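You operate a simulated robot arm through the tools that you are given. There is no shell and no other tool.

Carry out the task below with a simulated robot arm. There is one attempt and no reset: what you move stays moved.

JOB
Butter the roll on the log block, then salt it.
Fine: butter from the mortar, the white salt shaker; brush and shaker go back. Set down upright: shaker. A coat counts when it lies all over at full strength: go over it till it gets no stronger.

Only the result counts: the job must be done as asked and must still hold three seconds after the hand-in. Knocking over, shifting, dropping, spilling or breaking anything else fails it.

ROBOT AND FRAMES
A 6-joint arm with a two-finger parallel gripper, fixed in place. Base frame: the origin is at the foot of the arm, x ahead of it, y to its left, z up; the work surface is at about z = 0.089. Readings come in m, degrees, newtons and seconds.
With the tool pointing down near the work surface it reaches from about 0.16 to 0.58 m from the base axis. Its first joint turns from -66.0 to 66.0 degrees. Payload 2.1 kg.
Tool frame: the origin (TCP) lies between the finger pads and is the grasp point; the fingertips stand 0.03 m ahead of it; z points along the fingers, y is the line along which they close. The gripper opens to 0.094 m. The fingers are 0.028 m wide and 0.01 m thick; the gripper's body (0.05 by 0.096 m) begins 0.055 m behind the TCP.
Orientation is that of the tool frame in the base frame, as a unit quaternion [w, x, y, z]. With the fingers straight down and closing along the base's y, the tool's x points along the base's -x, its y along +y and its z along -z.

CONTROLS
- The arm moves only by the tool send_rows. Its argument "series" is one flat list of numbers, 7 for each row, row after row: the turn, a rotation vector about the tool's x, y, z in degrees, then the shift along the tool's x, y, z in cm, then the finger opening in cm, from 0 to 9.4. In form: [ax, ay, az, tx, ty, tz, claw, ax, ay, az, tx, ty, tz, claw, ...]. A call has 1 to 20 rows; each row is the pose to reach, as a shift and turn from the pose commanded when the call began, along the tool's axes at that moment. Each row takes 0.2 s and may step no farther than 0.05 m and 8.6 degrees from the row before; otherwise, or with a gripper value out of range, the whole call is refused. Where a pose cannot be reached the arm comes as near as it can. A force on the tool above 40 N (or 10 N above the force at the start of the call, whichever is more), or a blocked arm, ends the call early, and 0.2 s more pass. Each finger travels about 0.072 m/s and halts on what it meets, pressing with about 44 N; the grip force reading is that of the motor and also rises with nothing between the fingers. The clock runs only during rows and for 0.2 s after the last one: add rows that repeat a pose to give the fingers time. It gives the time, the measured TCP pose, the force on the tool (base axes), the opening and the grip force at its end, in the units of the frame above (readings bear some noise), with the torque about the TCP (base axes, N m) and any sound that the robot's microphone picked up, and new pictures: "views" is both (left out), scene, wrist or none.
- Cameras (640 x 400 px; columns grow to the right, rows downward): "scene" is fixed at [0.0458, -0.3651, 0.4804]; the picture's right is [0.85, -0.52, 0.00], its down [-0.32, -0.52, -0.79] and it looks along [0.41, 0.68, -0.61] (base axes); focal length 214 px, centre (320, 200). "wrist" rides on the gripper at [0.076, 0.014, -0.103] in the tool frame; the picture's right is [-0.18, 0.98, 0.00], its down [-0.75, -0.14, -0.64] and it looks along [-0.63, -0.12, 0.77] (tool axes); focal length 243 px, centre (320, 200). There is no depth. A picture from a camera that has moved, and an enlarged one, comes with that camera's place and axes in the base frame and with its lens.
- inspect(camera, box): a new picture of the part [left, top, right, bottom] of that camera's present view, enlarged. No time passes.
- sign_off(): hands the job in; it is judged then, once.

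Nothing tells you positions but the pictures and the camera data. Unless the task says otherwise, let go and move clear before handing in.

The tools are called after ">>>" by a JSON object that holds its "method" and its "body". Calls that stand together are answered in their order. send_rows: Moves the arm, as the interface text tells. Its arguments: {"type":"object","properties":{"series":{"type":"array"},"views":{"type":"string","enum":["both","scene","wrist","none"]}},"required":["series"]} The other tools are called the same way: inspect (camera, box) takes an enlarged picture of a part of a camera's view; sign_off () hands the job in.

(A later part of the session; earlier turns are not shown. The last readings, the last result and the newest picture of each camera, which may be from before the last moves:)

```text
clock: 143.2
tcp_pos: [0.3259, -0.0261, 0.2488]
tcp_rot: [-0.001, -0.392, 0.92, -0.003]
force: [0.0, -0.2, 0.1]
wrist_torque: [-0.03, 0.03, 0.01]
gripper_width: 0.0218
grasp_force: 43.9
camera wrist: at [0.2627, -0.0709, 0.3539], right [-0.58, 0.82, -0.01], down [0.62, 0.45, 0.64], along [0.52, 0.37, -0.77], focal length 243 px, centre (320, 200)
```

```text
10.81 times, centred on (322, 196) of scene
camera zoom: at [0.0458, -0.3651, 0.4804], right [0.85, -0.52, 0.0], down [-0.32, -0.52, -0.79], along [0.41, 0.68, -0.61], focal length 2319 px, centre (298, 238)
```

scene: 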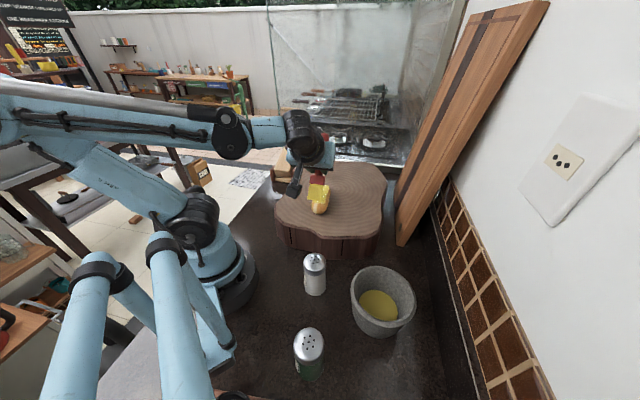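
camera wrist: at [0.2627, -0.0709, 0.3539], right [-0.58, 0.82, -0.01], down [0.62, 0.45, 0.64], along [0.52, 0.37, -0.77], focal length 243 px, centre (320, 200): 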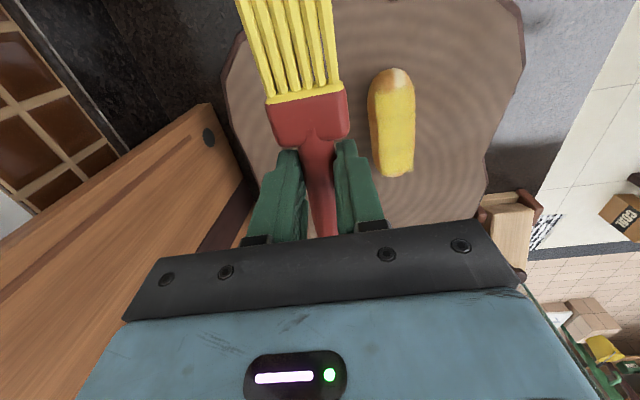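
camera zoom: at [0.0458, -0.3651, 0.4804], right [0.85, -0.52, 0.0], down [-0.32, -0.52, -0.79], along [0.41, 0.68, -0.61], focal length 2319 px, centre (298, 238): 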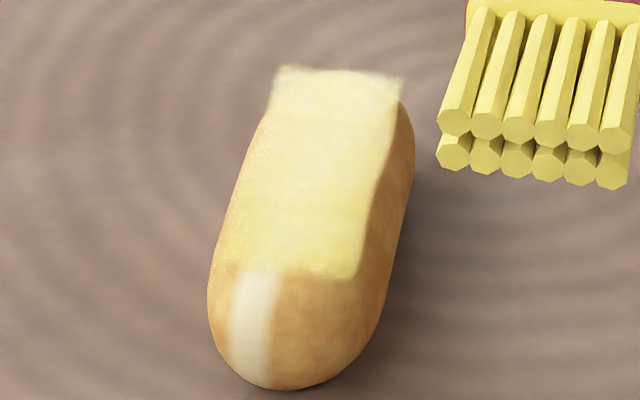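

The sheet is almost opaque; only the +side edge near the near corner is slightly faded. I make one more stroke on the outer +side lane.

>>> {"method": "send_rows", "body": {"series": [0, -7.5, 0, -0.35, 1.29, 0.33, 0.5, 0, -15, 0, -0.71, 2.58, 0.67, 0.5, 0, -22.5, 0, -1.06, 3.88, 1.0, 0.5, 0, -30, 0, -1.41, 5.17, 1.33, 0.5, 0, -37.5, 0, -1.77, 6.46, 1.67, 0.5, 0, -45, 0, -2.12, 7.75, 2.0, 0.5, 0, -45, 0, -2.12, 7.75, 2.0, 0.5], "views": "none"}}

>>> {"method": "inspect", "body": {"camera": "scene", "box": [290, 150, 350, 225]}}

```text
clock: 144.8
tcp_pos: [0.284, 0.0437, 0.2288]
tcp_rot: [0.353, -0.362, 0.85, 0.147]
force: [-0.4, 0.3, -0.9]
wrist_torque: [0.0, 0.02, -0.03]
gripper_width: 0.0218
grasp_force: 43.6
```

```text
5.33 times, centred on (320, 188) of scene
camera zoom: at [0.0458, -0.3651, 0.4804], right [0.85, -0.52, 0.0], down [-0.32, -0.52, -0.79], along [0.41, 0.68, -0.61], focal length 1144 px, centre (320, 267)
```

zoom: 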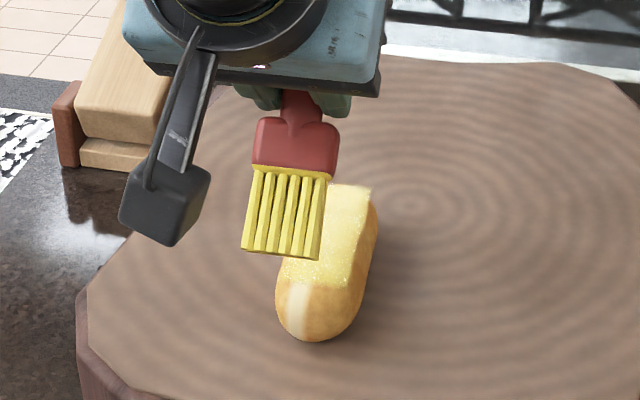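

>>> {"method": "send_rows", "body": {"series": [0, 0, 0, 0.85, 0, 0.85, 0.5, 0, 0, 0, 1.65, 0, 1.65, 0.5, 0, 0, 0, 1.08, 0, 2.22, 0.5, 0, 0, 0, 0.52, 0, 2.78, 0.5, 0, 0, 0, -0.05, 0, 3.35, 0.5, 0, 0, 0, -0.61, 0, 3.91, 0.5, 0, 0, 0, -1.18, 0, 4.48, 0.5, 0, 0, 0, -1.75, 0, 5.05, 0.5, 0, 0, 0, -2.31, 0, 5.61, 0.5, 0, 0, 0, -2.88, 0, 6.18, 0.5, 0, 0, 0, -3.44, 0, 6.74, 0.5, 0, 0, 0, -4.01, 0, 7.31, 0.5, 0, 0, 0, -4.58, 0, 7.88, 0.5, 0, 0, 0, -5.07, 0, 8.51, 0.5, 0, 0, 0, -5.58, 0, 9.12, 0.5, 0, 0, 0, -7.35, 0, 7.35, 0.5], "views": "none"}}

>>> {"method": "inspect", "body": {"camera": "scene", "box": [308, 178, 336, 215]}}

```text
clock: 148.2
tcp_pos: [0.3568, 0.1188, 0.2294]
tcp_rot: [0.352, -0.362, 0.85, 0.148]
force: [0.6, 0.5, -1.1]
wrist_torque: [0.01, 0.04, -0.03]
gripper_width: 0.0216
grasp_force: 44.0
```

```text
10.81 times, centred on (322, 196) of scene
camera zoom: at [0.0458, -0.3651, 0.4804], right [0.85, -0.52, 0.0], down [-0.32, -0.52, -0.79], along [0.41, 0.68, -0.61], focal length 2319 px, centre (298, 238)
```

zoom: 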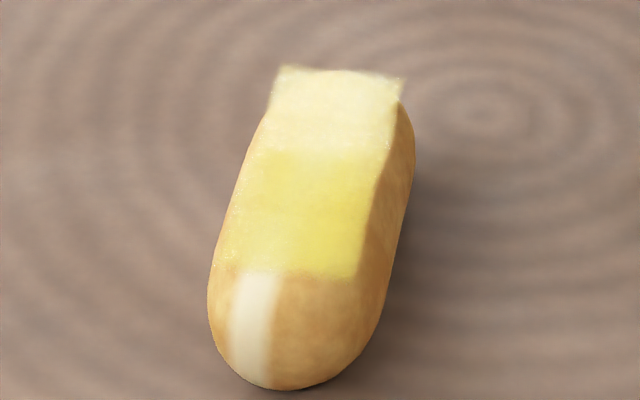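

The coat looks the same as before this stroke, so it seems saturated. I move the brush toward its resting place and take a last top view on the way.

>>> {"method": "send_rows", "body": {"series": [0, 7.5, 0, 0.0, 1.32, -1.4, 0.5, 0, 15, 0, 0.4, 2.64, -2.2, 0.5, 0, 22.5, 0, 0.9, 3.96, -3.0, 0.5, 0, 30, 0, 1.4, 5.27, -3.8, 0.5, 0, 37.5, 0, 1.95, 6.59, -4.6, 0.5, 0, 45, 0, 2.52, 7.91, -5.35, 0.5, 0, 45, 0, 2.52, 7.91, -5.35, 0.5], "views": "wrist"}}

>>> {"method": "inspect", "body": {"camera": "wrist", "box": [140, 0, 270, 140]}}

>>> {"method": "inspect", "body": {"camera": "scene", "box": [308, 178, 336, 215]}}

```text
clock: 149.8
tcp_pos: [0.2616, 0.1326, 0.2482]
tcp_rot: [0.0, -0.391, 0.921, -0.003]
force: [0.6, -0.2, -0.3]
wrist_torque: [0.02, 0.0, 0.01]
gripper_width: 0.0214
grasp_force: 44.0
camera wrist: at [0.1985, 0.0881, 0.3533], right [-0.58, 0.82, -0.01], down [0.62, 0.45, 0.64], along [0.52, 0.37, -0.77], focal length 243 px, centre (320, 200)
```

wrist: 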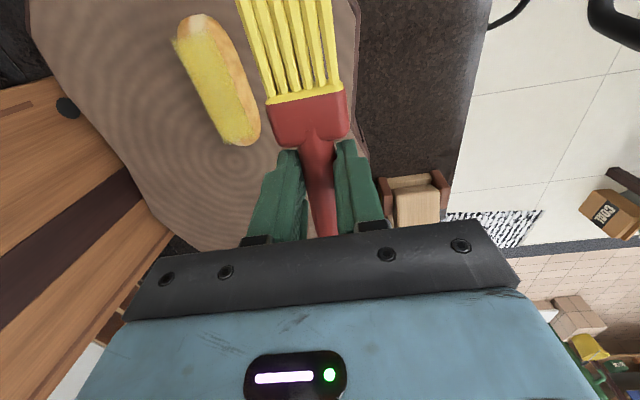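

```text
2.86 times, centred on (205, 70) of wrist
camera zoom: at [0.1985, 0.0881, 0.3533], right [-0.58, 0.82, -0.01], down [0.62, 0.45, 0.64], along [0.52, 0.37, -0.77], focal length 693 px, centre (649, 571)
```

zoom: 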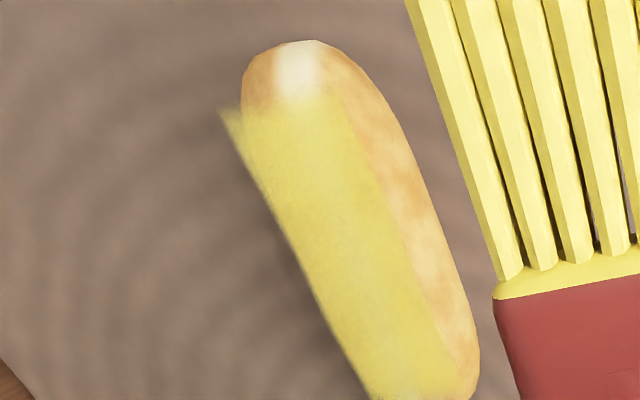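

```text
10.81 times, centred on (322, 196) of scene
camera zoom: at [0.0458, -0.3651, 0.4804], right [0.85, -0.52, 0.0], down [-0.32, -0.52, -0.79], along [0.41, 0.68, -0.61], focal length 2319 px, centre (298, 238)
```

zoom: 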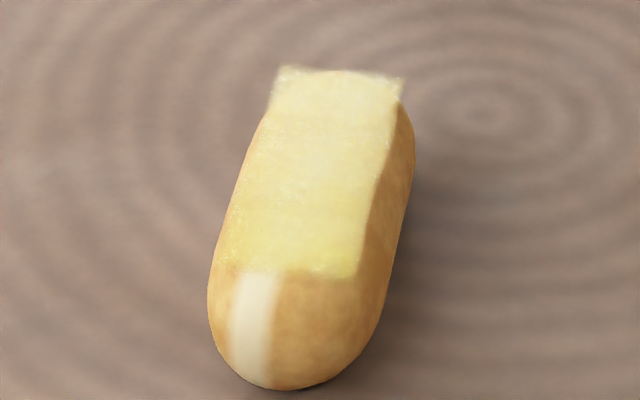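

The coat is strong everywhere except for a slightly pale band along the +side edge, which has had fewer passes. I go back for a few more strokes along that edge.

>>> {"method": "send_rows", "body": {"series": [0, -7.5, 0, 0.81, -1.28, 0.32, 0.5, 0, -15, 0, 1.62, -2.56, 0.65, 0.5, 0, -22.5, 0, 2.44, -3.84, 0.97, 0.5, 0, -30, 0, 3.25, -5.12, 1.29, 0.5, 0, -37.5, 0, 4.06, -6.4, 1.62, 0.5, 0, -45, 0, 4.87, -7.68, 1.94, 0.5, 0, -45, 0, 4.87, -7.68, 1.94, 0.5], "views": "none"}}

>>> {"method": "send_rows", "body": {"series": [0, 0, 0, 0.85, 0, 0.85, 0.5, 0, 0, 0, 1.65, 0, 1.65, 0.5, 0, 0, 0, 1.08, 0, 2.22, 0.5, 0, 0, 0, 0.52, 0, 2.78, 0.5, 0, 0, 0, -0.05, 0, 3.35, 0.5, 0, 0, 0, -0.61, 0, 3.91, 0.5, 0, 0, 0, -1.18, 0, 4.48, 0.5, 0, 0, 0, -1.75, 0, 5.05, 0.5], "views": "none"}}

>>> {"method": "inspect", "body": {"camera": "scene", "box": [300, 160, 345, 220]}}

```text
clock: 151.4
tcp_pos: [0.2837, 0.0453, 0.2292]
tcp_rot: [0.353, -0.361, 0.851, 0.146]
force: [-0.2, 0.0, -0.5]
wrist_torque: [-0.01, -0.04, -0.01]
gripper_width: 0.0215
grasp_force: 43.7
```

```text
clock: 153.2
tcp_pos: [0.316, 0.0801, 0.2074]
tcp_rot: [0.351, -0.363, 0.851, 0.147]
force: [0.0, -0.5, -0.4]
wrist_torque: [0.03, -0.02, 0.04]
gripper_width: 0.0215
grasp_force: 44.2
```

```text
6.67 times, centred on (322, 190) of scene
camera zoom: at [0.0458, -0.3651, 0.4804], right [0.85, -0.52, 0.0], down [-0.32, -0.52, -0.79], along [0.41, 0.68, -0.61], focal length 1430 px, centre (303, 267)
```

zoom: 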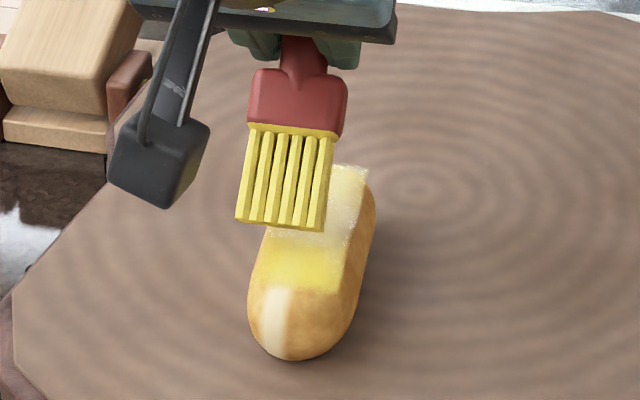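

No contact here, so the last strokes may have been slightly too high. I lower until I feel the roll.

>>> {"method": "send_rows", "body": {"series": [0, 0, 0, 0.14, 0, 0.14, 0.5, 0, 0, 0, 0.14, 0, 0.14, 0.5], "views": "none"}}

```text
clock: 153.8
tcp_pos: [0.3166, 0.0799, 0.2046]
tcp_rot: [0.352, -0.362, 0.85, 0.147]
force: [0.0, 0.5, 0.5]
wrist_torque: [0.01, 0.01, -0.01]
gripper_width: 0.0218
grasp_force: 44.1
```

>>> {"method": "send_rows", "body": {"series": [0, 0, 0, 0.14, 0, 0.14, 0.5, 0, 0, 0, 0.14, 0, 0.14, 0.5], "views": "none"}}

```text
clock: 154.4
tcp_pos: [0.3158, 0.0804, 0.2024]
tcp_rot: [0.353, -0.362, 0.85, 0.147]
force: [0.8, 1.8, 6.8]
wrist_torque: [-0.29, 0.14, 0.0]
gripper_width: 0.0218
grasp_force: 44.0
```

Contact at z≈0.2024. Now a full pull stroke with real contact on this lane.

>>> {"method": "send_rows", "body": {"series": [0, 0, 0, -1.06, 0, -1.06, 0.5, 0, 0, 0, 2.33, 0, -4.45, 0.5, 0, 0, 0, 3.37, 0, -3.41, 0.5, 0, 0, 0, 2.8, 0, -2.84, 0.5, 0, 0, 0, 2.24, 0, -2.28, 0.5, 0, 0, 0, 1.67, 0, -1.71, 0.5, 0, 0, 0, 1.11, 0, -1.15, 0.5, 0, 0, 0, 0.54, 0, -0.58, 0.5, 0, 0, 0, -0.03, 0, -0.01, 0.5, 0, 0, 0, -0.59, 0, 0.55, 0.5], "views": "none"}}

>>> {"method": "inspect", "body": {"camera": "scene", "box": [300, 160, 345, 220]}}

```text
clock: 156.6
tcp_pos: [0.3224, 0.0863, 0.2036]
tcp_rot: [0.352, -0.362, 0.85, 0.147]
force: [-0.1, 0.5, -0.9]
wrist_torque: [-0.01, 0.01, -0.01]
gripper_width: 0.0218
grasp_force: 45.0
```

```text
6.67 times, centred on (322, 190) of scene
camera zoom: at [0.0458, -0.3651, 0.4804], right [0.85, -0.52, 0.0], down [-0.32, -0.52, -0.79], along [0.41, 0.68, -0.61], focal length 1430 px, centre (303, 267)
```

zoom: 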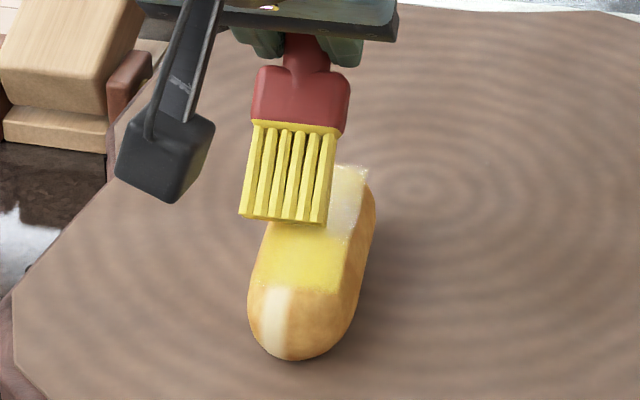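

I finish the stroke while descending slightly to keep contact.

>>> {"method": "send_rows", "body": {"series": [0, 0, 0, -0.51, 0, 0.62, 0.5, 0, 0, 0, -1.05, 0, 1.21, 0.5, 0, 0, 0, -1.6, 0, 1.79, 0.5, 0, 0, 0, -2.16, 0, 2.37, 0.5], "views": "none"}}

>>> {"method": "send_rows", "body": {"series": [0, 0, 0, -0.54, 0, 0.59, 0.5, 0, 0, 0, -1.13, 0, 1.27, 0.5, 0, 0, 0, -2.86, 0, -0.46, 0.5], "views": "none"}}

>>> {"method": "inspect", "body": {"camera": "scene", "box": [308, 178, 336, 215]}}

```text
clock: 157.6
tcp_pos: [0.3446, 0.1086, 0.2005]
tcp_rot: [0.353, -0.362, 0.85, 0.146]
force: [-2.7, -2.3, 10.7]
wrist_torque: [-0.36, 0.63, 0.03]
gripper_width: 0.0216
grasp_force: 43.9
```

```text
clock: 158.4
tcp_pos: [0.3565, 0.1207, 0.2227]
tcp_rot: [0.352, -0.363, 0.85, 0.148]
force: [-0.8, 0.5, 0.1]
wrist_torque: [-0.02, 0.01, 0.0]
gripper_width: 0.0213
grasp_force: 43.7
```

```text
10.81 times, centred on (322, 196) of scene
camera zoom: at [0.0458, -0.3651, 0.4804], right [0.85, -0.52, 0.0], down [-0.32, -0.52, -0.79], along [0.41, 0.68, -0.61], focal length 2319 px, centre (298, 238)
```

zoom: 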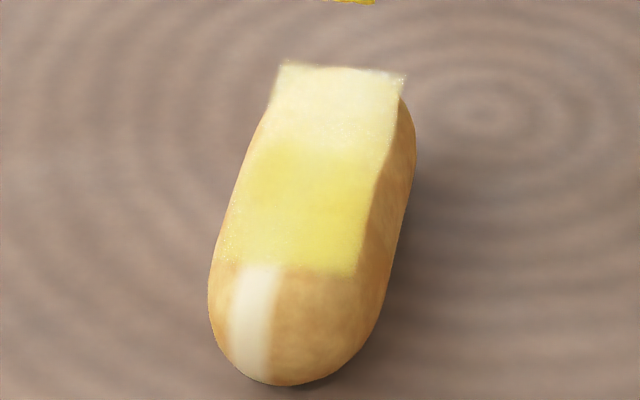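

The roll held its place and the layer looks full. I do one more contact stroke over the near half on this lane to be sure.

>>> {"method": "send_rows", "body": {"series": [0, 0, 0, 3.11, 0, -3.11, 0.5, 0, 0, 0, 6.22, 0, -6.22, 0.5, 0, 0, 0, 6.93, 0, -5.51, 0.5, 0, 0, 0, 7.57, 0, -4.88, 0.5, 0, 0, 0, 7.57, 0, -4.88, 0.5], "views": "none"}}

>>> {"method": "send_rows", "body": {"series": [0, 0, 0, 0.14, 0, 0.14, 0.5, 0, 0, 0, 0.14, 0, 0.14, 0.5], "views": "none"}}

```text
clock: 159.6
tcp_pos: [0.2932, 0.0559, 0.2052]
tcp_rot: [0.352, -0.362, 0.851, 0.147]
force: [0.3, 0.6, -1.2]
wrist_torque: [0.0, 0.01, 0.03]
gripper_width: 0.0217
grasp_force: 44.1
```

```text
clock: 160.2
tcp_pos: [0.2933, 0.0565, 0.2036]
tcp_rot: [0.353, -0.362, 0.85, 0.147]
force: [0.5, -0.2, 0.2]
wrist_torque: [0.01, 0.01, 0.0]
gripper_width: 0.0217
grasp_force: 44.0
```

>>> {"method": "send_rows", "body": {"series": [0, 0, 0, 0.14, 0, 0.14, 0.5, 0, 0, 0, 0.14, 0, 0.14, 0.5], "views": "none"}}

```text
clock: 160.8
tcp_pos: [0.2946, 0.0561, 0.2009]
tcp_rot: [0.352, -0.362, 0.85, 0.147]
force: [0.6, 0.3, -0.5]
wrist_torque: [-0.01, -0.01, -0.01]
gripper_width: 0.0216
grasp_force: 43.9
```

>>> {"method": "send_rows", "body": {"series": [0, 0, 0, 0.11, 0, 0.11, 0.5, 0, 0, 0, 0.11, 0, 0.11, 0.5], "views": "none"}}

>>> {"method": "inspect", "body": {"camera": "scene", "box": [300, 160, 345, 220]}}

```text
clock: 161.4
tcp_pos: [0.2937, 0.0574, 0.2008]
tcp_rot: [0.352, -0.363, 0.85, 0.148]
force: [0.2, 0.3, -0.3]
wrist_torque: [-0.02, 0.02, 0.0]
gripper_width: 0.0213
grasp_force: 44.6
```

```text
6.67 times, centred on (322, 190) of scene
camera zoom: at [0.0458, -0.3651, 0.4804], right [0.85, -0.52, 0.0], down [-0.32, -0.52, -0.79], along [0.41, 0.68, -0.61], focal length 1430 px, centre (303, 267)
```

zoom: 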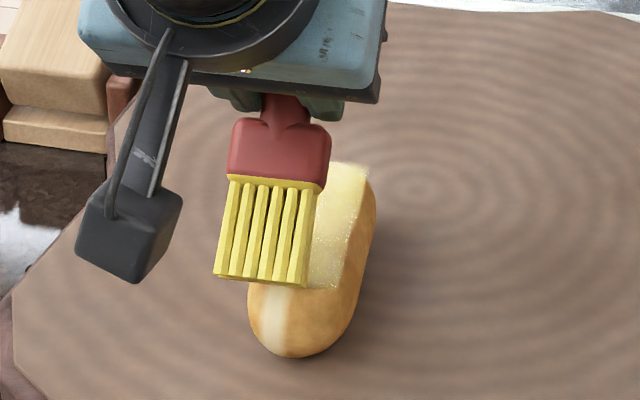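

>>> {"method": "send_rows", "body": {"series": [0, 0, 0, -0.65, 0, 0.48, 0.5, 0, 0, 0, -1.2, 0, 1.06, 0.5, 0, 0, 0, -1.75, 0, 1.64, 0.5, 0, 0, 0, -2.3, 0, 2.23, 0.5, 0, 0, 0, -2.84, 0, 2.81, 0.5], "views": "none"}}

>>> {"method": "inspect", "body": {"camera": "scene", "box": [300, 160, 345, 220]}}

```text
clock: 162.6
tcp_pos: [0.3222, 0.085, 0.1997]
tcp_rot: [0.352, -0.363, 0.85, 0.147]
force: [0.4, -0.1, -0.4]
wrist_torque: [-0.01, 0.0, 0.04]
gripper_width: 0.0218
grasp_force: 44.1
```

```text
6.67 times, centred on (322, 190) of scene
camera zoom: at [0.0458, -0.3651, 0.4804], right [0.85, -0.52, 0.0], down [-0.32, -0.52, -0.79], along [0.41, 0.68, -0.61], focal length 1430 px, centre (303, 267)
```

zoom: 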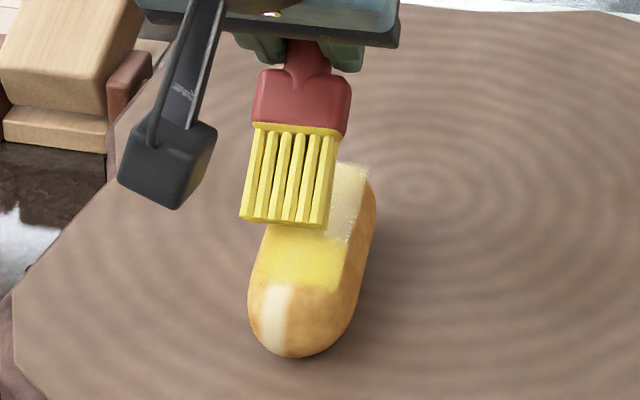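

>>> {"method": "send_rows", "body": {"series": [0, 0, 0, 0.14, 0, 0.14, 0.5, 0, 0, 0, 0.14, 0, 0.14, 0.5], "views": "none"}}

```text
clock: 163.2
tcp_pos: [0.3228, 0.0856, 0.1992]
tcp_rot: [0.353, -0.362, 0.85, 0.148]
force: [0.1, 0.3, 10.0]
wrist_torque: [-0.26, 0.18, -0.02]
gripper_width: 0.0213
grasp_force: 44.2
```

Contact is right here, about 1 mm lower than my stroke. I repeat the full stroke at the corrected height.

>>> {"method": "send_rows", "body": {"series": [0, 0, 0, -0.85, 0, -0.85, 0.5, 0, 0, 0, 2.47, 0, -4.17, 0.5, 0, 0, 0, 3.27, 0, -3.38, 0.5, 0, 0, 0, 2.7, 0, -2.81, 0.5, 0, 0, 0, 2.14, 0, -2.24, 0.5, 0, 0, 0, 1.58, 0, -1.67, 0.5, 0, 0, 0, 1.03, 0, -1.1, 0.5, 0, 0, 0, 0.47, 0, -0.52, 0.5], "views": "none"}}

>>> {"method": "inspect", "body": {"camera": "scene", "box": [300, 160, 345, 220]}}

```text
clock: 165.0
tcp_pos: [0.3173, 0.0822, 0.1987]
tcp_rot: [0.353, -0.362, 0.85, 0.147]
force: [-2.1, -2.1, 10.1]
wrist_torque: [-0.5, 0.46, -0.03]
gripper_width: 0.0217
grasp_force: 43.8
```

```text
6.67 times, centred on (322, 190) of scene
camera zoom: at [0.0457, -0.3651, 0.4804], right [0.85, -0.52, 0.0], down [-0.32, -0.52, -0.79], along [0.41, 0.68, -0.61], focal length 1430 px, centre (303, 267)
```

zoom: 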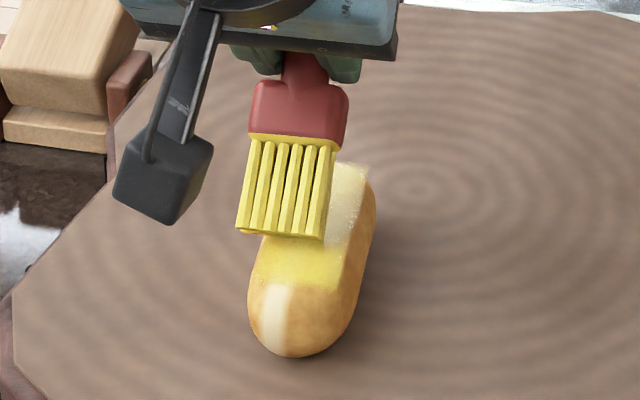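

Good contact now, and the +side edge is getting its layer. I continue this stroke to the far end and lift.

>>> {"method": "send_rows", "body": {"series": [0, 0, 0, -0.58, 0, 0.55, 0.5, 0, 0, 0, -1.15, 0, 1.12, 0.5, 0, 0, 0, -1.7, 0, 1.69, 0.5, 0, 0, 0, -2.26, 0, 2.26, 0.5, 0, 0, 0, -2.81, 0, 2.85, 0.5, 0, 0, 0, -3.34, 0, 3.45, 0.5, 0, 0, 0, -3.85, 0, 4.07, 0.5, 0, 0, 0, -5.73, 0, 2.19, 0.5], "views": "none"}}

>>> {"method": "inspect", "body": {"camera": "scene", "box": [308, 178, 336, 215]}}

```text
clock: 166.8
tcp_pos: [0.3565, 0.1223, 0.2231]
tcp_rot: [0.353, -0.362, 0.85, 0.147]
force: [-0.1, 0.3, -0.6]
wrist_torque: [0.01, 0.04, 0.04]
gripper_width: 0.0213
grasp_force: 44.6
```

```text
10.81 times, centred on (322, 196) of scene
camera zoom: at [0.0458, -0.3651, 0.4804], right [0.85, -0.52, 0.0], down [-0.32, -0.52, -0.79], along [0.41, 0.68, -0.61], focal length 2319 px, centre (298, 238)
```

zoom: 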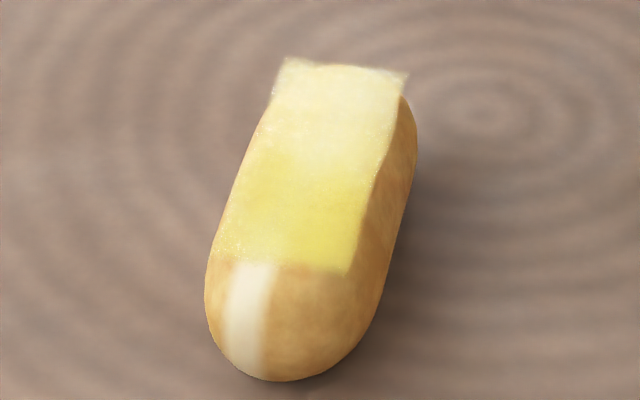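

Now the top view again to compare the +side edge.

>>> {"method": "send_rows", "body": {"series": [0, 7.5, 0, -0.5, 1.26, -1.9, 0.5, 0, 15, 0, 0.07, 2.52, -2.7, 0.5, 0, 22.5, 0, 0.65, 3.78, -3.5, 0.5, 0, 30, 0, 1.22, 5.03, -4.3, 0.5, 0, 37.5, 0, 1.8, 6.29, -5.1, 0.5, 0, 45, 0, 2.37, 7.55, -5.9, 0.5, 0, 45, 0, 2.37, 7.55, -5.9, 0.5], "views": "wrist"}}

>>> {"method": "inspect", "body": {"camera": "wrist", "box": [140, 0, 270, 150]}}

>>> {"method": "inspect", "body": {"camera": "scene", "box": [308, 178, 336, 215]}}

```text
clock: 168.4
tcp_pos: [0.2606, 0.131, 0.2493]
tcp_rot: [0.0, -0.391, 0.92, -0.003]
force: [0.1, 0.3, -0.7]
wrist_torque: [0.01, 0.03, -0.01]
gripper_width: 0.0214
grasp_force: 43.7
camera wrist: at [0.1977, 0.0869, 0.3532], right [-0.58, 0.82, -0.01], down [0.62, 0.45, 0.64], along [0.52, 0.37, -0.77], focal length 243 px, centre (320, 200)
```

wrist: 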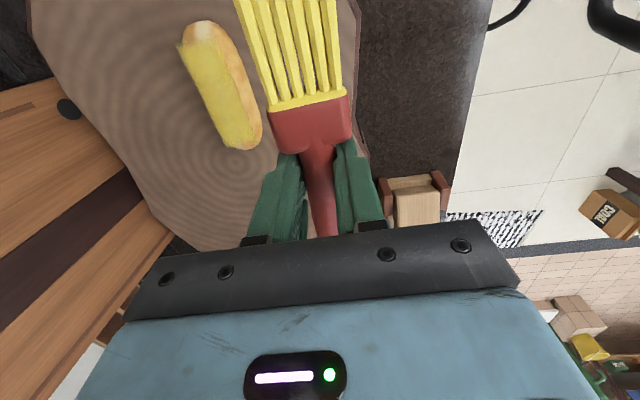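

```text
2.67 times, centred on (205, 75) of wrist
camera zoom: at [0.1977, 0.0869, 0.3532], right [-0.58, 0.82, -0.01], down [0.62, 0.45, 0.64], along [0.52, 0.37, -0.77], focal length 647 px, centre (627, 533)
```

zoom: 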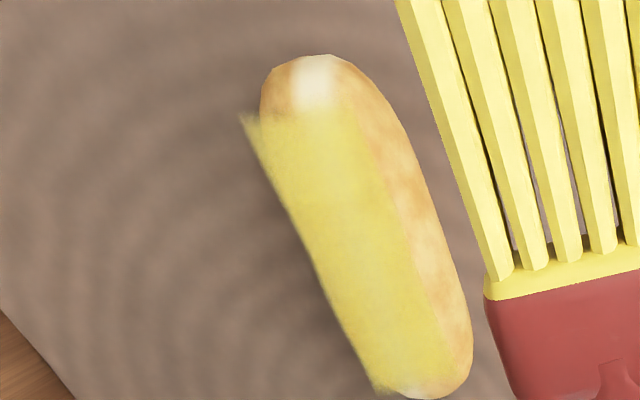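

```text
10.81 times, centred on (322, 196) of scene
camera zoom: at [0.0458, -0.3651, 0.4804], right [0.85, -0.52, 0.0], down [-0.32, -0.52, -0.79], along [0.41, 0.68, -0.61], focal length 2319 px, centre (298, 238)
```

zoom: 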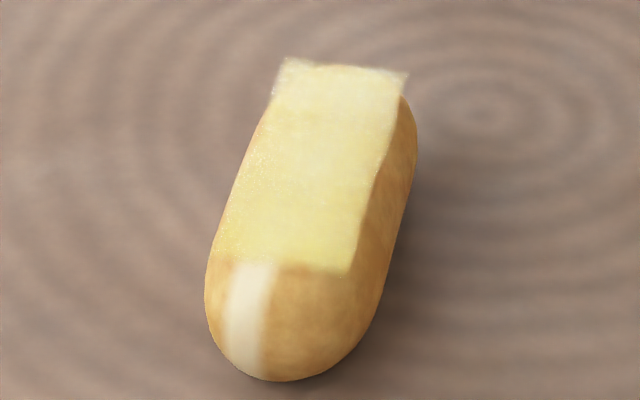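

Nearly perfect; only the near +side corner is a touch faded. One last contact stroke there and through the centre.

>>> {"method": "send_rows", "body": {"series": [0, -7.5, 0, 0.5, -1.28, 0.4, 0.5, 0, -15, 0, 1.0, -2.55, 0.8, 0.5, 0, -22.5, 0, 1.5, -3.83, 1.2, 0.5, 0, -30, 0, 2.0, -5.1, 1.6, 0.5, 0, -37.5, 0, 2.5, -6.38, 2.0, 0.5, 0, -45, 0, 3.01, -7.65, 2.5, 0.5, 0, -45, 0, 3.01, -7.65, 2.5, 0.5], "views": "none"}}

>>> {"method": "send_rows", "body": {"series": [0, 0, 0, 0.9, 0, 0.9, 0.5, 0, 0, 0, 1.7, 0, 1.7, 0.5, 0, 0, 0, 1.7, 0, 1.7, 0.5], "views": "none"}}

>>> {"method": "inspect", "body": {"camera": "scene", "box": [300, 160, 345, 220]}}

```text
clock: 170.0
tcp_pos: [0.2963, 0.0559, 0.2236]
tcp_rot: [0.353, -0.361, 0.851, 0.146]
force: [-0.3, 0.0, -1.9]
wrist_torque: [0.0, -0.01, 0.01]
gripper_width: 0.0218
grasp_force: 43.6
```

```text
clock: 170.8
tcp_pos: [0.296, 0.0563, 0.1995]
tcp_rot: [0.352, -0.361, 0.851, 0.146]
force: [-0.1, 0.7, -0.4]
wrist_torque: [0.01, 0.03, 0.04]
gripper_width: 0.0221
grasp_force: 44.0
```

```text
6.67 times, centred on (322, 190) of scene
camera zoom: at [0.0458, -0.3651, 0.4804], right [0.85, -0.52, 0.0], down [-0.32, -0.52, -0.79], along [0.41, 0.68, -0.61], focal length 1430 px, centre (303, 267)
```

zoom: 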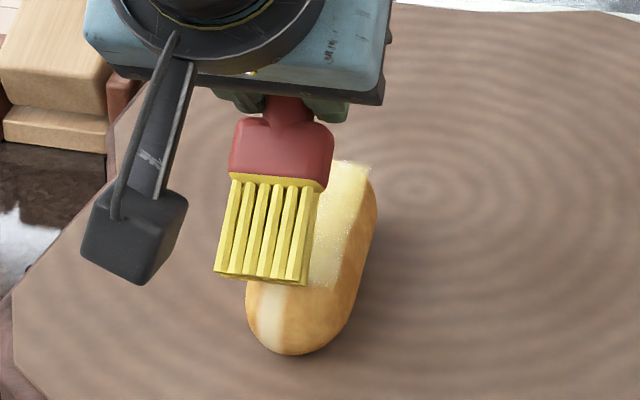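

>>> {"method": "send_rows", "body": {"series": [0, 0, 0, -0.53, 0, 0.6, 0.5, 0, 0, 0, -1.06, 0, 1.2, 0.5, 0, 0, 0, -1.61, 0, 1.78, 0.5, 0, 0, 0, -2.17, 0, 2.35, 0.5], "views": "none"}}

```text
clock: 171.8
tcp_pos: [0.3177, 0.079, 0.1971]
tcp_rot: [0.353, -0.362, 0.851, 0.147]
force: [0.3, -0.4, -0.9]
wrist_torque: [-0.03, -0.01, 0.03]
gripper_width: 0.0218
grasp_force: 43.8
```

>>> {"method": "send_rows", "body": {"series": [0, 0, 0, 0.11, 0, 0.11, 0.5, 0, 0, 0, 0.11, 0, 0.11, 0.5], "views": "none"}}

```text
clock: 172.4
tcp_pos: [0.3173, 0.0786, 0.1965]
tcp_rot: [0.353, -0.362, 0.85, 0.147]
force: [0.3, 1.0, 9.8]
wrist_torque: [-0.22, 0.3, 0.01]
gripper_width: 0.0216
grasp_force: 44.5
```

>>> {"method": "send_rows", "body": {"series": [0, 0, 0, -0.71, 0, -0.71, 0.5, 0, 0, 0, 1.63, -0.3, -3.04, 0.5, 0, 0, 0, 2.3, -0.3, -2.37, 0.5, 0, 0, 0, 1.73, -0.3, -1.8, 0.5, 0, 0, 0, 1.17, -0.3, -1.23, 0.5, 0, 0, 0, 0.62, -0.3, -0.65, 0.5, 0, 0, 0, 0.07, -0.3, -0.07, 0.5, 0, 0, 0, -0.49, -0.3, 0.49, 0.5, 0, 0, 0, -1.05, -0.3, 1.07, 0.5, 0, 0, 0, -1.61, -0.3, 1.64, 0.5, 0, 0, 0, -2.17, -0.3, 2.21, 0.5, 0, 0, 0, -2.72, -0.3, 2.79, 0.5, 0, 0, 0, -3.27, -0.3, 3.38, 0.5, 0, 0, 0, -3.8, -0.3, 3.98, 0.5, 0, 0, 0, -4.24, -0.3, 4.52, 0.5, 0, 0, 0, -6.08, -0.3, 2.69, 0.5], "views": "none"}}

>>> {"method": "inspect", "body": {"camera": "scene", "box": [308, 178, 336, 215]}}

```text
clock: 175.8
tcp_pos: [0.3639, 0.1223, 0.2211]
tcp_rot: [0.352, -0.362, 0.85, 0.146]
force: [0.1, 0.7, -0.4]
wrist_torque: [-0.03, 0.0, 0.01]
gripper_width: 0.0216
grasp_force: 43.9
```

```text
10.81 times, centred on (322, 196) of scene
camera zoom: at [0.0458, -0.3651, 0.4804], right [0.85, -0.52, 0.0], down [-0.32, -0.52, -0.79], along [0.41, 0.68, -0.61], focal length 2319 px, centre (298, 238)
```

zoom: 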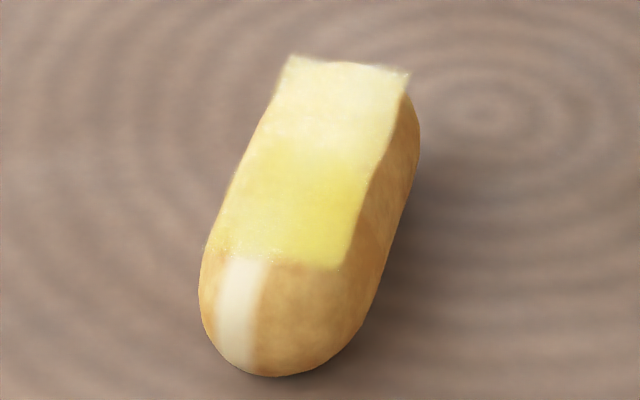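

The butter layer is full and even. Now I return the brush to its original place: level it, align it and hover over the spot.

>>> {"method": "send_rows", "body": {"series": [0, 0, 0, -0.71, 0, -0.71, 0.5, 0, 6.6, 0, 0.31, 1.67, -1.73, 0.5, 0, 13.2, 0, 1.33, 3.34, -2.75, 0.5, 0, 19.8, 0, 2.36, 5.02, -3.77, 0.5, 0, 26.4, 0, 3.38, 6.69, -4.79, 0.5, 0, 33, 0, 4.4, 8.36, -5.81, 0.5, 0, 33, 0, 4.4, 8.36, -5.81, 0.5], "views": "none"}}

>>> {"method": "send_rows", "body": {"series": [0.81, 0, 3.82, 0.42, 0, 1.96, 0.5, 1.62, 0, 7.63, 0.83, 0, 3.91, 0.5, 1.62, 0, 7.63, 1.46, 0, 6.85, 0.5, 1.62, 0, 7.63, 1.46, 0, 6.85, 0.5], "views": "both"}}

>>> {"method": "inspect", "body": {"camera": "scene", "box": [260, 145, 340, 220]}}

```text
clock: 177.4
tcp_pos: [0.2515, 0.1276, 0.2301]
tcp_rot: [0.095, -0.388, 0.916, 0.038]
force: [0.3, -0.3, -0.8]
wrist_torque: [-0.02, 0.02, 0.02]
gripper_width: 0.0216
grasp_force: 43.7
```

```text
clock: 178.4
tcp_pos: [0.2527, 0.1289, 0.1608]
tcp_rot: [0.099, -0.325, 0.94, 0.031]
force: [0.2, 0.2, -0.2]
wrist_torque: [0.01, 0.01, 0.0]
gripper_width: 0.0217
grasp_force: 44.0
camera wrist: at [0.1689, 0.0802, 0.2468], right [-0.47, 0.88, 0.03], down [0.56, 0.27, 0.78], along [0.68, 0.38, -0.62], focal length 243 px, centre (320, 200)
```

scene: 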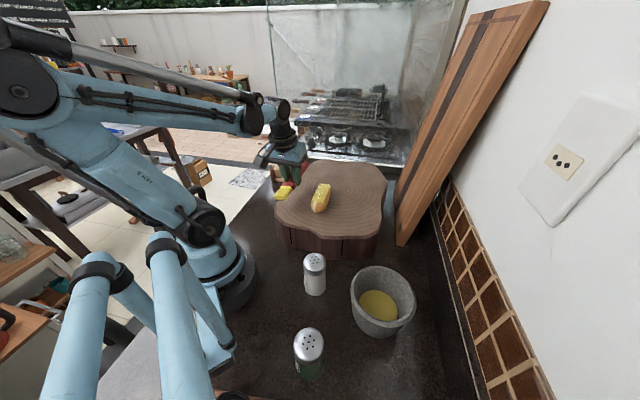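
wrist: 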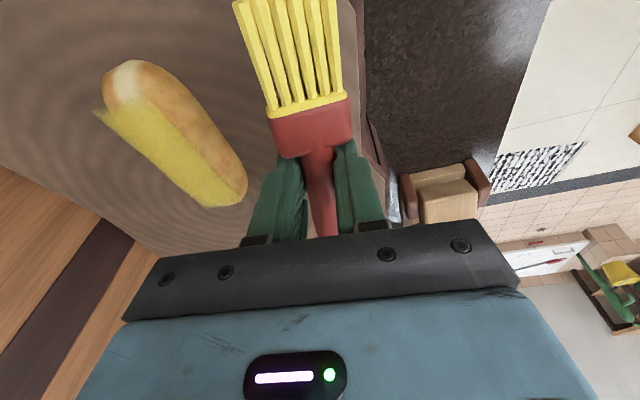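

```text
5.33 times, centred on (300, 182) of scene
camera zoom: at [0.0458, -0.3651, 0.4804], right [0.85, -0.52, 0.0], down [-0.32, -0.52, -0.79], along [0.41, 0.68, -0.61], focal length 1144 px, centre (427, 293)
```

zoom: 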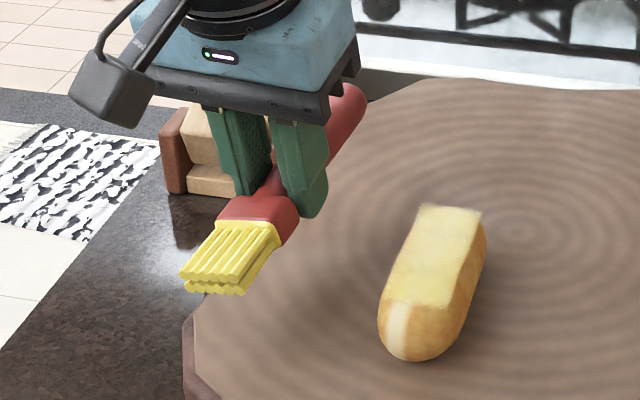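

>>> {"method": "send_rows", "body": {"series": [0, 0, 0, 0.31, 0, 1.47, 0.5, 0, 0, 0, 0.58, 0, 2.74, 0.5, 0, 0, 0, 0.58, 0, 2.74, 0.5], "views": "none"}}

>>> {"method": "send_rows", "body": {"series": [0, 0, 0, 0.06, 0, 0.29, 0.5, 0, 0, 0, 0.06, 0, 0.29, 0.5], "views": "none"}}

>>> {"method": "inspect", "body": {"camera": "scene", "box": [260, 145, 340, 220]}}

```text
clock: 179.2
tcp_pos: [0.253, 0.1279, 0.1325]
tcp_rot: [0.099, -0.326, 0.94, 0.031]
force: [0.5, -0.1, -0.5]
wrist_torque: [0.01, -0.01, -0.01]
gripper_width: 0.0215
grasp_force: 43.6
```

```text
clock: 179.8
tcp_pos: [0.2528, 0.1286, 0.1291]
tcp_rot: [0.099, -0.327, 0.939, 0.032]
force: [-0.8, 0.6, -0.8]
wrist_torque: [0.0, -0.02, 0.0]
gripper_width: 0.0217
grasp_force: 44.1
```

```text
5.33 times, centred on (300, 182) of scene
camera zoom: at [0.0458, -0.3651, 0.4804], right [0.85, -0.52, 0.0], down [-0.32, -0.52, -0.79], along [0.41, 0.68, -0.61], focal length 1144 px, centre (427, 293)
```

zoom: 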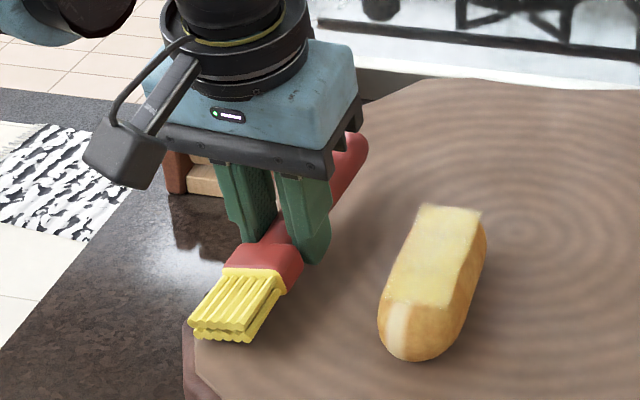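

>>> {"method": "send_rows", "body": {"series": [0, 0, 0, 0.06, 0, 0.29, 0.5, 0, 0, 0, 0.06, 0, 0.29, 0.5], "views": "none"}}

```text
clock: 180.4
tcp_pos: [0.2536, 0.1273, 0.1258]
tcp_rot: [0.098, -0.326, 0.94, 0.032]
force: [0.7, -0.7, -0.2]
wrist_torque: [-0.04, -0.01, 0.04]
gripper_width: 0.0215
grasp_force: 43.9
```

>>> {"method": "send_rows", "body": {"series": [0, 0, 0, 0.05, 0, 0.22, 0.5, 0, 0, 0, 0.05, 0, 0.22, 0.5], "views": "none"}}

```text
clock: 181.0
tcp_pos: [0.2533, 0.1272, 0.1241]
tcp_rot: [0.099, -0.325, 0.94, 0.032]
force: [1.6, 1.0, 15.1]
wrist_torque: [-0.3, 0.77, -0.04]
gripper_width: 0.0213
grasp_force: 43.4
```

The brush head rests on the log. I ease up 1 mm and release slowly.

>>> {"method": "send_rows", "body": {"series": [0, 0, 0, -0.02, 0, -0.1, 0.5, 0, 0, 0, -0.02, 0, -0.1, 0.5, 0, 0, 0, -0.02, 0, -0.1, 2.4, 0, 0, 0, -0.02, 0, -0.1, 3.2, 0, 0, 0, -0.02, 0, -0.1, 5.4, 0, 0, 0, -0.02, 0, -0.1, 5.4], "views": "both"}}

>>> {"method": "inspect", "body": {"camera": "scene", "box": [260, 145, 340, 220]}}

```text
clock: 182.4
tcp_pos: [0.2527, 0.1273, 0.1249]
tcp_rot: [0.099, -0.326, 0.94, 0.032]
force: [0.3, 0.9, -0.7]
wrist_torque: [-0.01, 0.01, 0.0]
gripper_width: 0.0541
grasp_force: 0.1
camera wrist: at [0.1692, 0.0796, 0.2115], right [-0.47, 0.88, 0.03], down [0.56, 0.27, 0.78], along [0.68, 0.38, -0.62], focal length 243 px, centre (320, 200)
```

scene: 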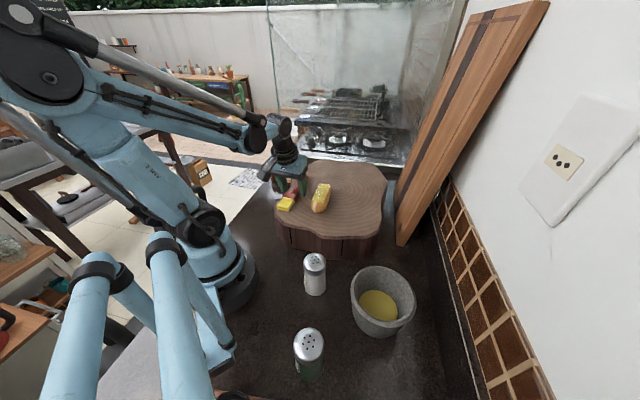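
wrist: 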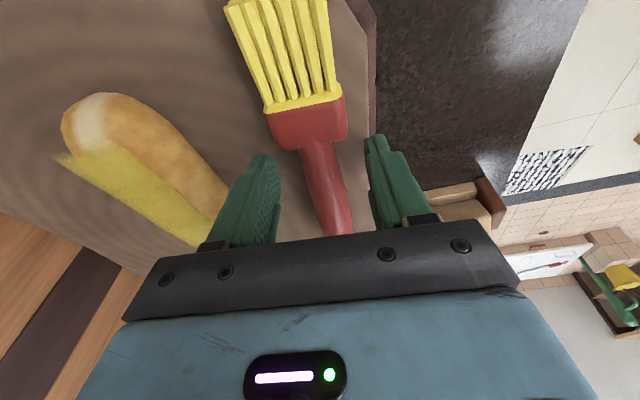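

```text
5.33 times, centred on (300, 182) of scene
camera zoom: at [0.0458, -0.3651, 0.4804], right [0.85, -0.52, 0.0], down [-0.32, -0.52, -0.79], along [0.41, 0.68, -0.61], focal length 1144 px, centre (427, 293)
```

zoom: 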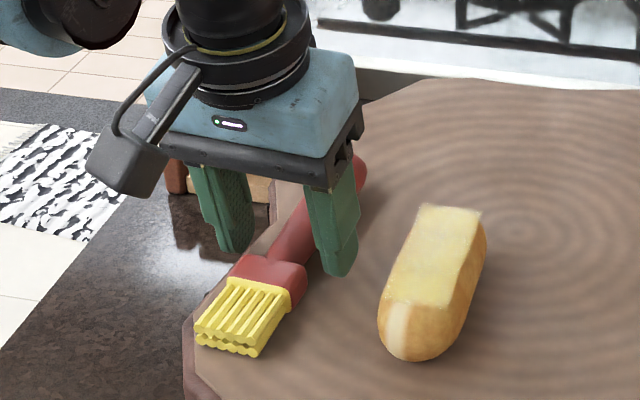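

The brush lies where it was at the start. Now the salt: I raise the empty hand, level it, and swing toward the white shaker, turning the hand so its fingers can later reach in sideways.

>>> {"method": "send_rows", "body": {"series": [0, 0, 0, -0.78, 0, -3.67, 5.6, 0, 0, 0, -1.56, 0, -7.34, 6.0, 0, 6, 0, -2.34, 0, -11.0, 9.0, 0, 12, 0, -3.12, 0, -14.67, 9.4, 0, 12, 0, -3.12, 0, -14.67, 9.4], "views": "none"}}

>>> {"method": "send_rows", "body": {"series": [0, 0, -7.4, 2.91, -2.17, 0.36, 9.4, 0, 0, -14.8, 5.83, -4.33, 0.71, 9.4, 0, 0, -22.2, 8.74, -6.5, 1.07, 9.4, 0, 0, -29.6, 11.66, -8.66, 1.43, 9.4, 0, 0, -37.0, 14.57, -10.83, 1.79, 9.4, 0, 0, -44.4, 17.49, -12.99, 2.14, 9.4, 0, 0, -51.8, 20.4, -15.16, 2.5, 9.4, 0, 0, -51.8, 20.4, -15.16, 2.5, 9.4], "views": "both"}}

```text
clock: 183.6
tcp_pos: [0.253, 0.128, 0.2757]
tcp_rot: [0.0, -0.327, 0.945, -0.002]
force: [-0.1, 0.3, 0.2]
wrist_torque: [0.0, -0.01, -0.04]
gripper_width: 0.0939
grasp_force: 0.1
```

```text
clock: 185.4
tcp_pos: [0.1858, -0.1183, 0.2517]
tcp_rot: [-0.002, -0.706, 0.708, -0.002]
force: [-0.6, -0.2, -0.4]
wrist_torque: [-0.05, 0.01, 0.02]
gripper_width: 0.0941
grasp_force: 0.0
camera wrist: at [0.1713, -0.1943, 0.357], right [-0.98, 0.18, 0.0], down [0.14, 0.76, 0.64], along [0.12, 0.63, -0.77], focal length 243 px, centre (320, 200)
```

scene: 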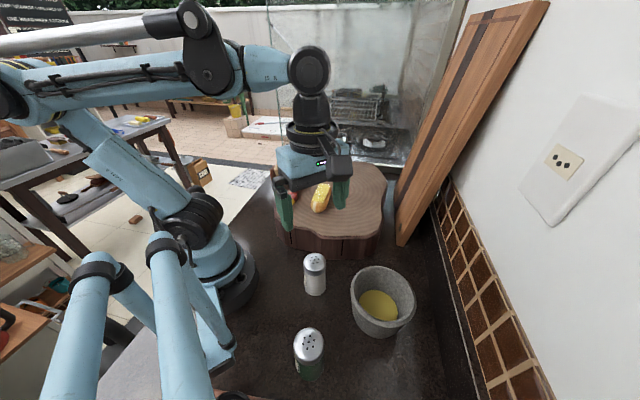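
wrist: 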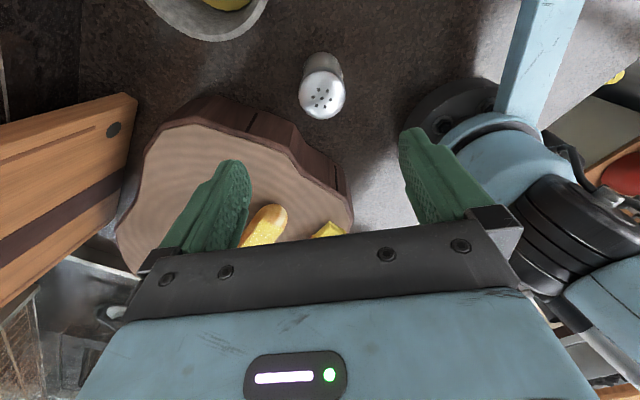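

The shaker's top is at (0.1845, −0.117), z≈0.094; its foot is near z≈−0.013. I tilt the hand so the fingers point toward −y and 35° downward, backing off over the log edge, to test that this pose is reachable.

>>> {"method": "send_rows", "body": {"series": [0, 7.86, 0, -1.25, 0.02, 0.5, 9.4, 0, 15.71, 0, -2.5, 0.04, 1.0, 9.4, 0, 23.57, 0, -3.74, 0.06, 1.5, 9.4, 0, 31.43, 0, -4.99, 0.07, 2.0, 9.4, 0, 39.29, 0, -6.24, 0.09, 2.5, 9.4, 0, 47.14, 0, -7.48, 0.11, 3.0, 9.4, 0, 55, 0, -8.73, 0.13, 3.5, 9.4, 0, 55, 0, -8.73, 0.13, 3.5, 9.4], "views": "both"}}

```text
clock: 187.2
tcp_pos: [0.1941, -0.0431, 0.2161]
tcp_rot: [-0.327, -0.626, 0.627, -0.329]
force: [0.2, -0.2, -0.1]
wrist_torque: [0.01, 0.01, 0.04]
gripper_width: 0.0941
grasp_force: 0.1
out of reach, approached as far as the arm can: row 7, 8
camera wrist: at [0.1794, -0.0024, 0.3383], right [-0.98, 0.1, -0.15], down [0.14, 0.96, -0.25], along [0.12, -0.27, -0.95], focal length 243 px, centre (320, 200)
```

scene: 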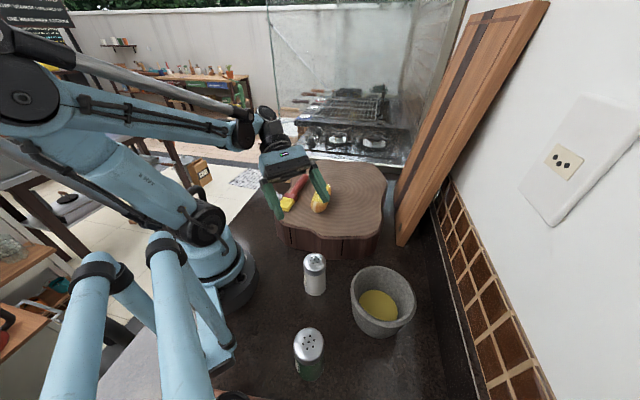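
wrist: 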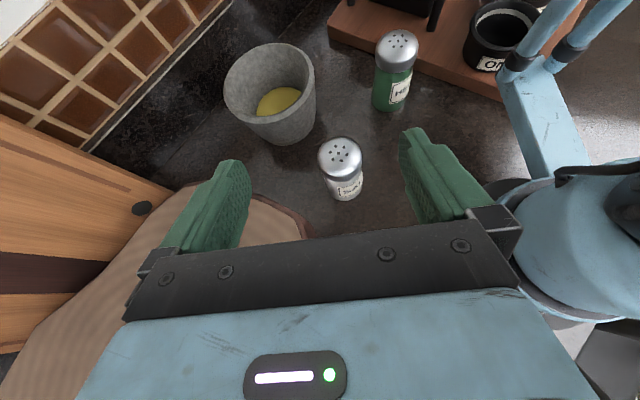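

The orientation works, although the arm can't back off quite that far. I instead go above the shaker with this tilt and will come straight down on it.

>>> {"method": "send_rows", "body": {"series": [0, 0, 0, -0.48, 0.32, 3.17, 9.4, 0, 0, 0, -0.96, 0.64, 6.34, 9.4, 0, 0, 0, -1.44, 0.96, 9.51, 9.4, 0, 0, 0, -1.44, 0.96, 9.51, 9.4], "views": "both"}}

>>> {"method": "inspect", "body": {"camera": "scene", "box": [240, 140, 420, 310]}}

```text
clock: 188.2
tcp_pos: [0.1815, -0.1129, 0.1479]
tcp_rot: [-0.327, -0.626, 0.627, -0.329]
force: [0.4, 0.5, -0.1]
wrist_torque: [-0.02, -0.03, -0.01]
gripper_width: 0.0938
grasp_force: 0.1
camera wrist: at [0.1672, -0.0714, 0.2704], right [-0.98, 0.1, -0.15], down [0.14, 0.96, -0.25], along [0.12, -0.27, -0.95], focal length 243 px, centre (320, 200)
```

scene: 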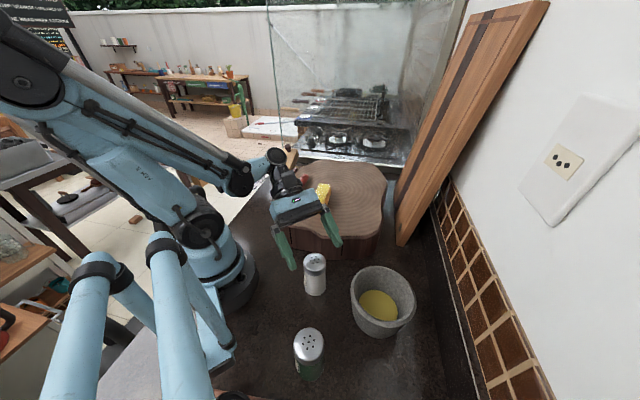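
wrist: 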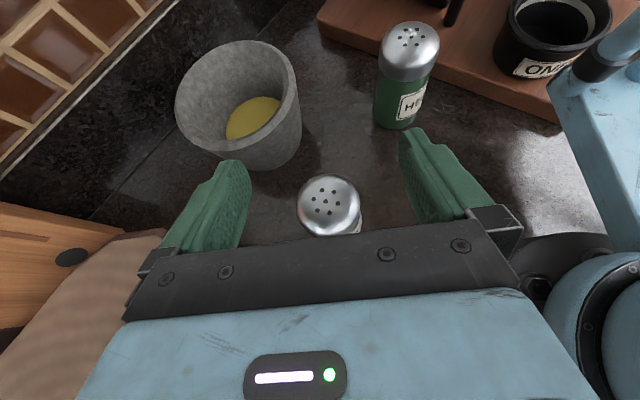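

```text
2.35 times, centred on (330, 225) of scene
camera zoom: at [0.0457, -0.3651, 0.4804], right [0.85, -0.52, 0.0], down [-0.32, -0.52, -0.79], along [0.41, 0.68, -0.61], focal length 505 px, centre (296, 141)
```

zoom: 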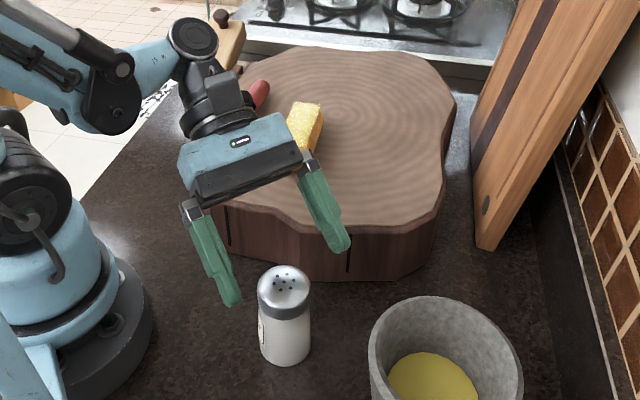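

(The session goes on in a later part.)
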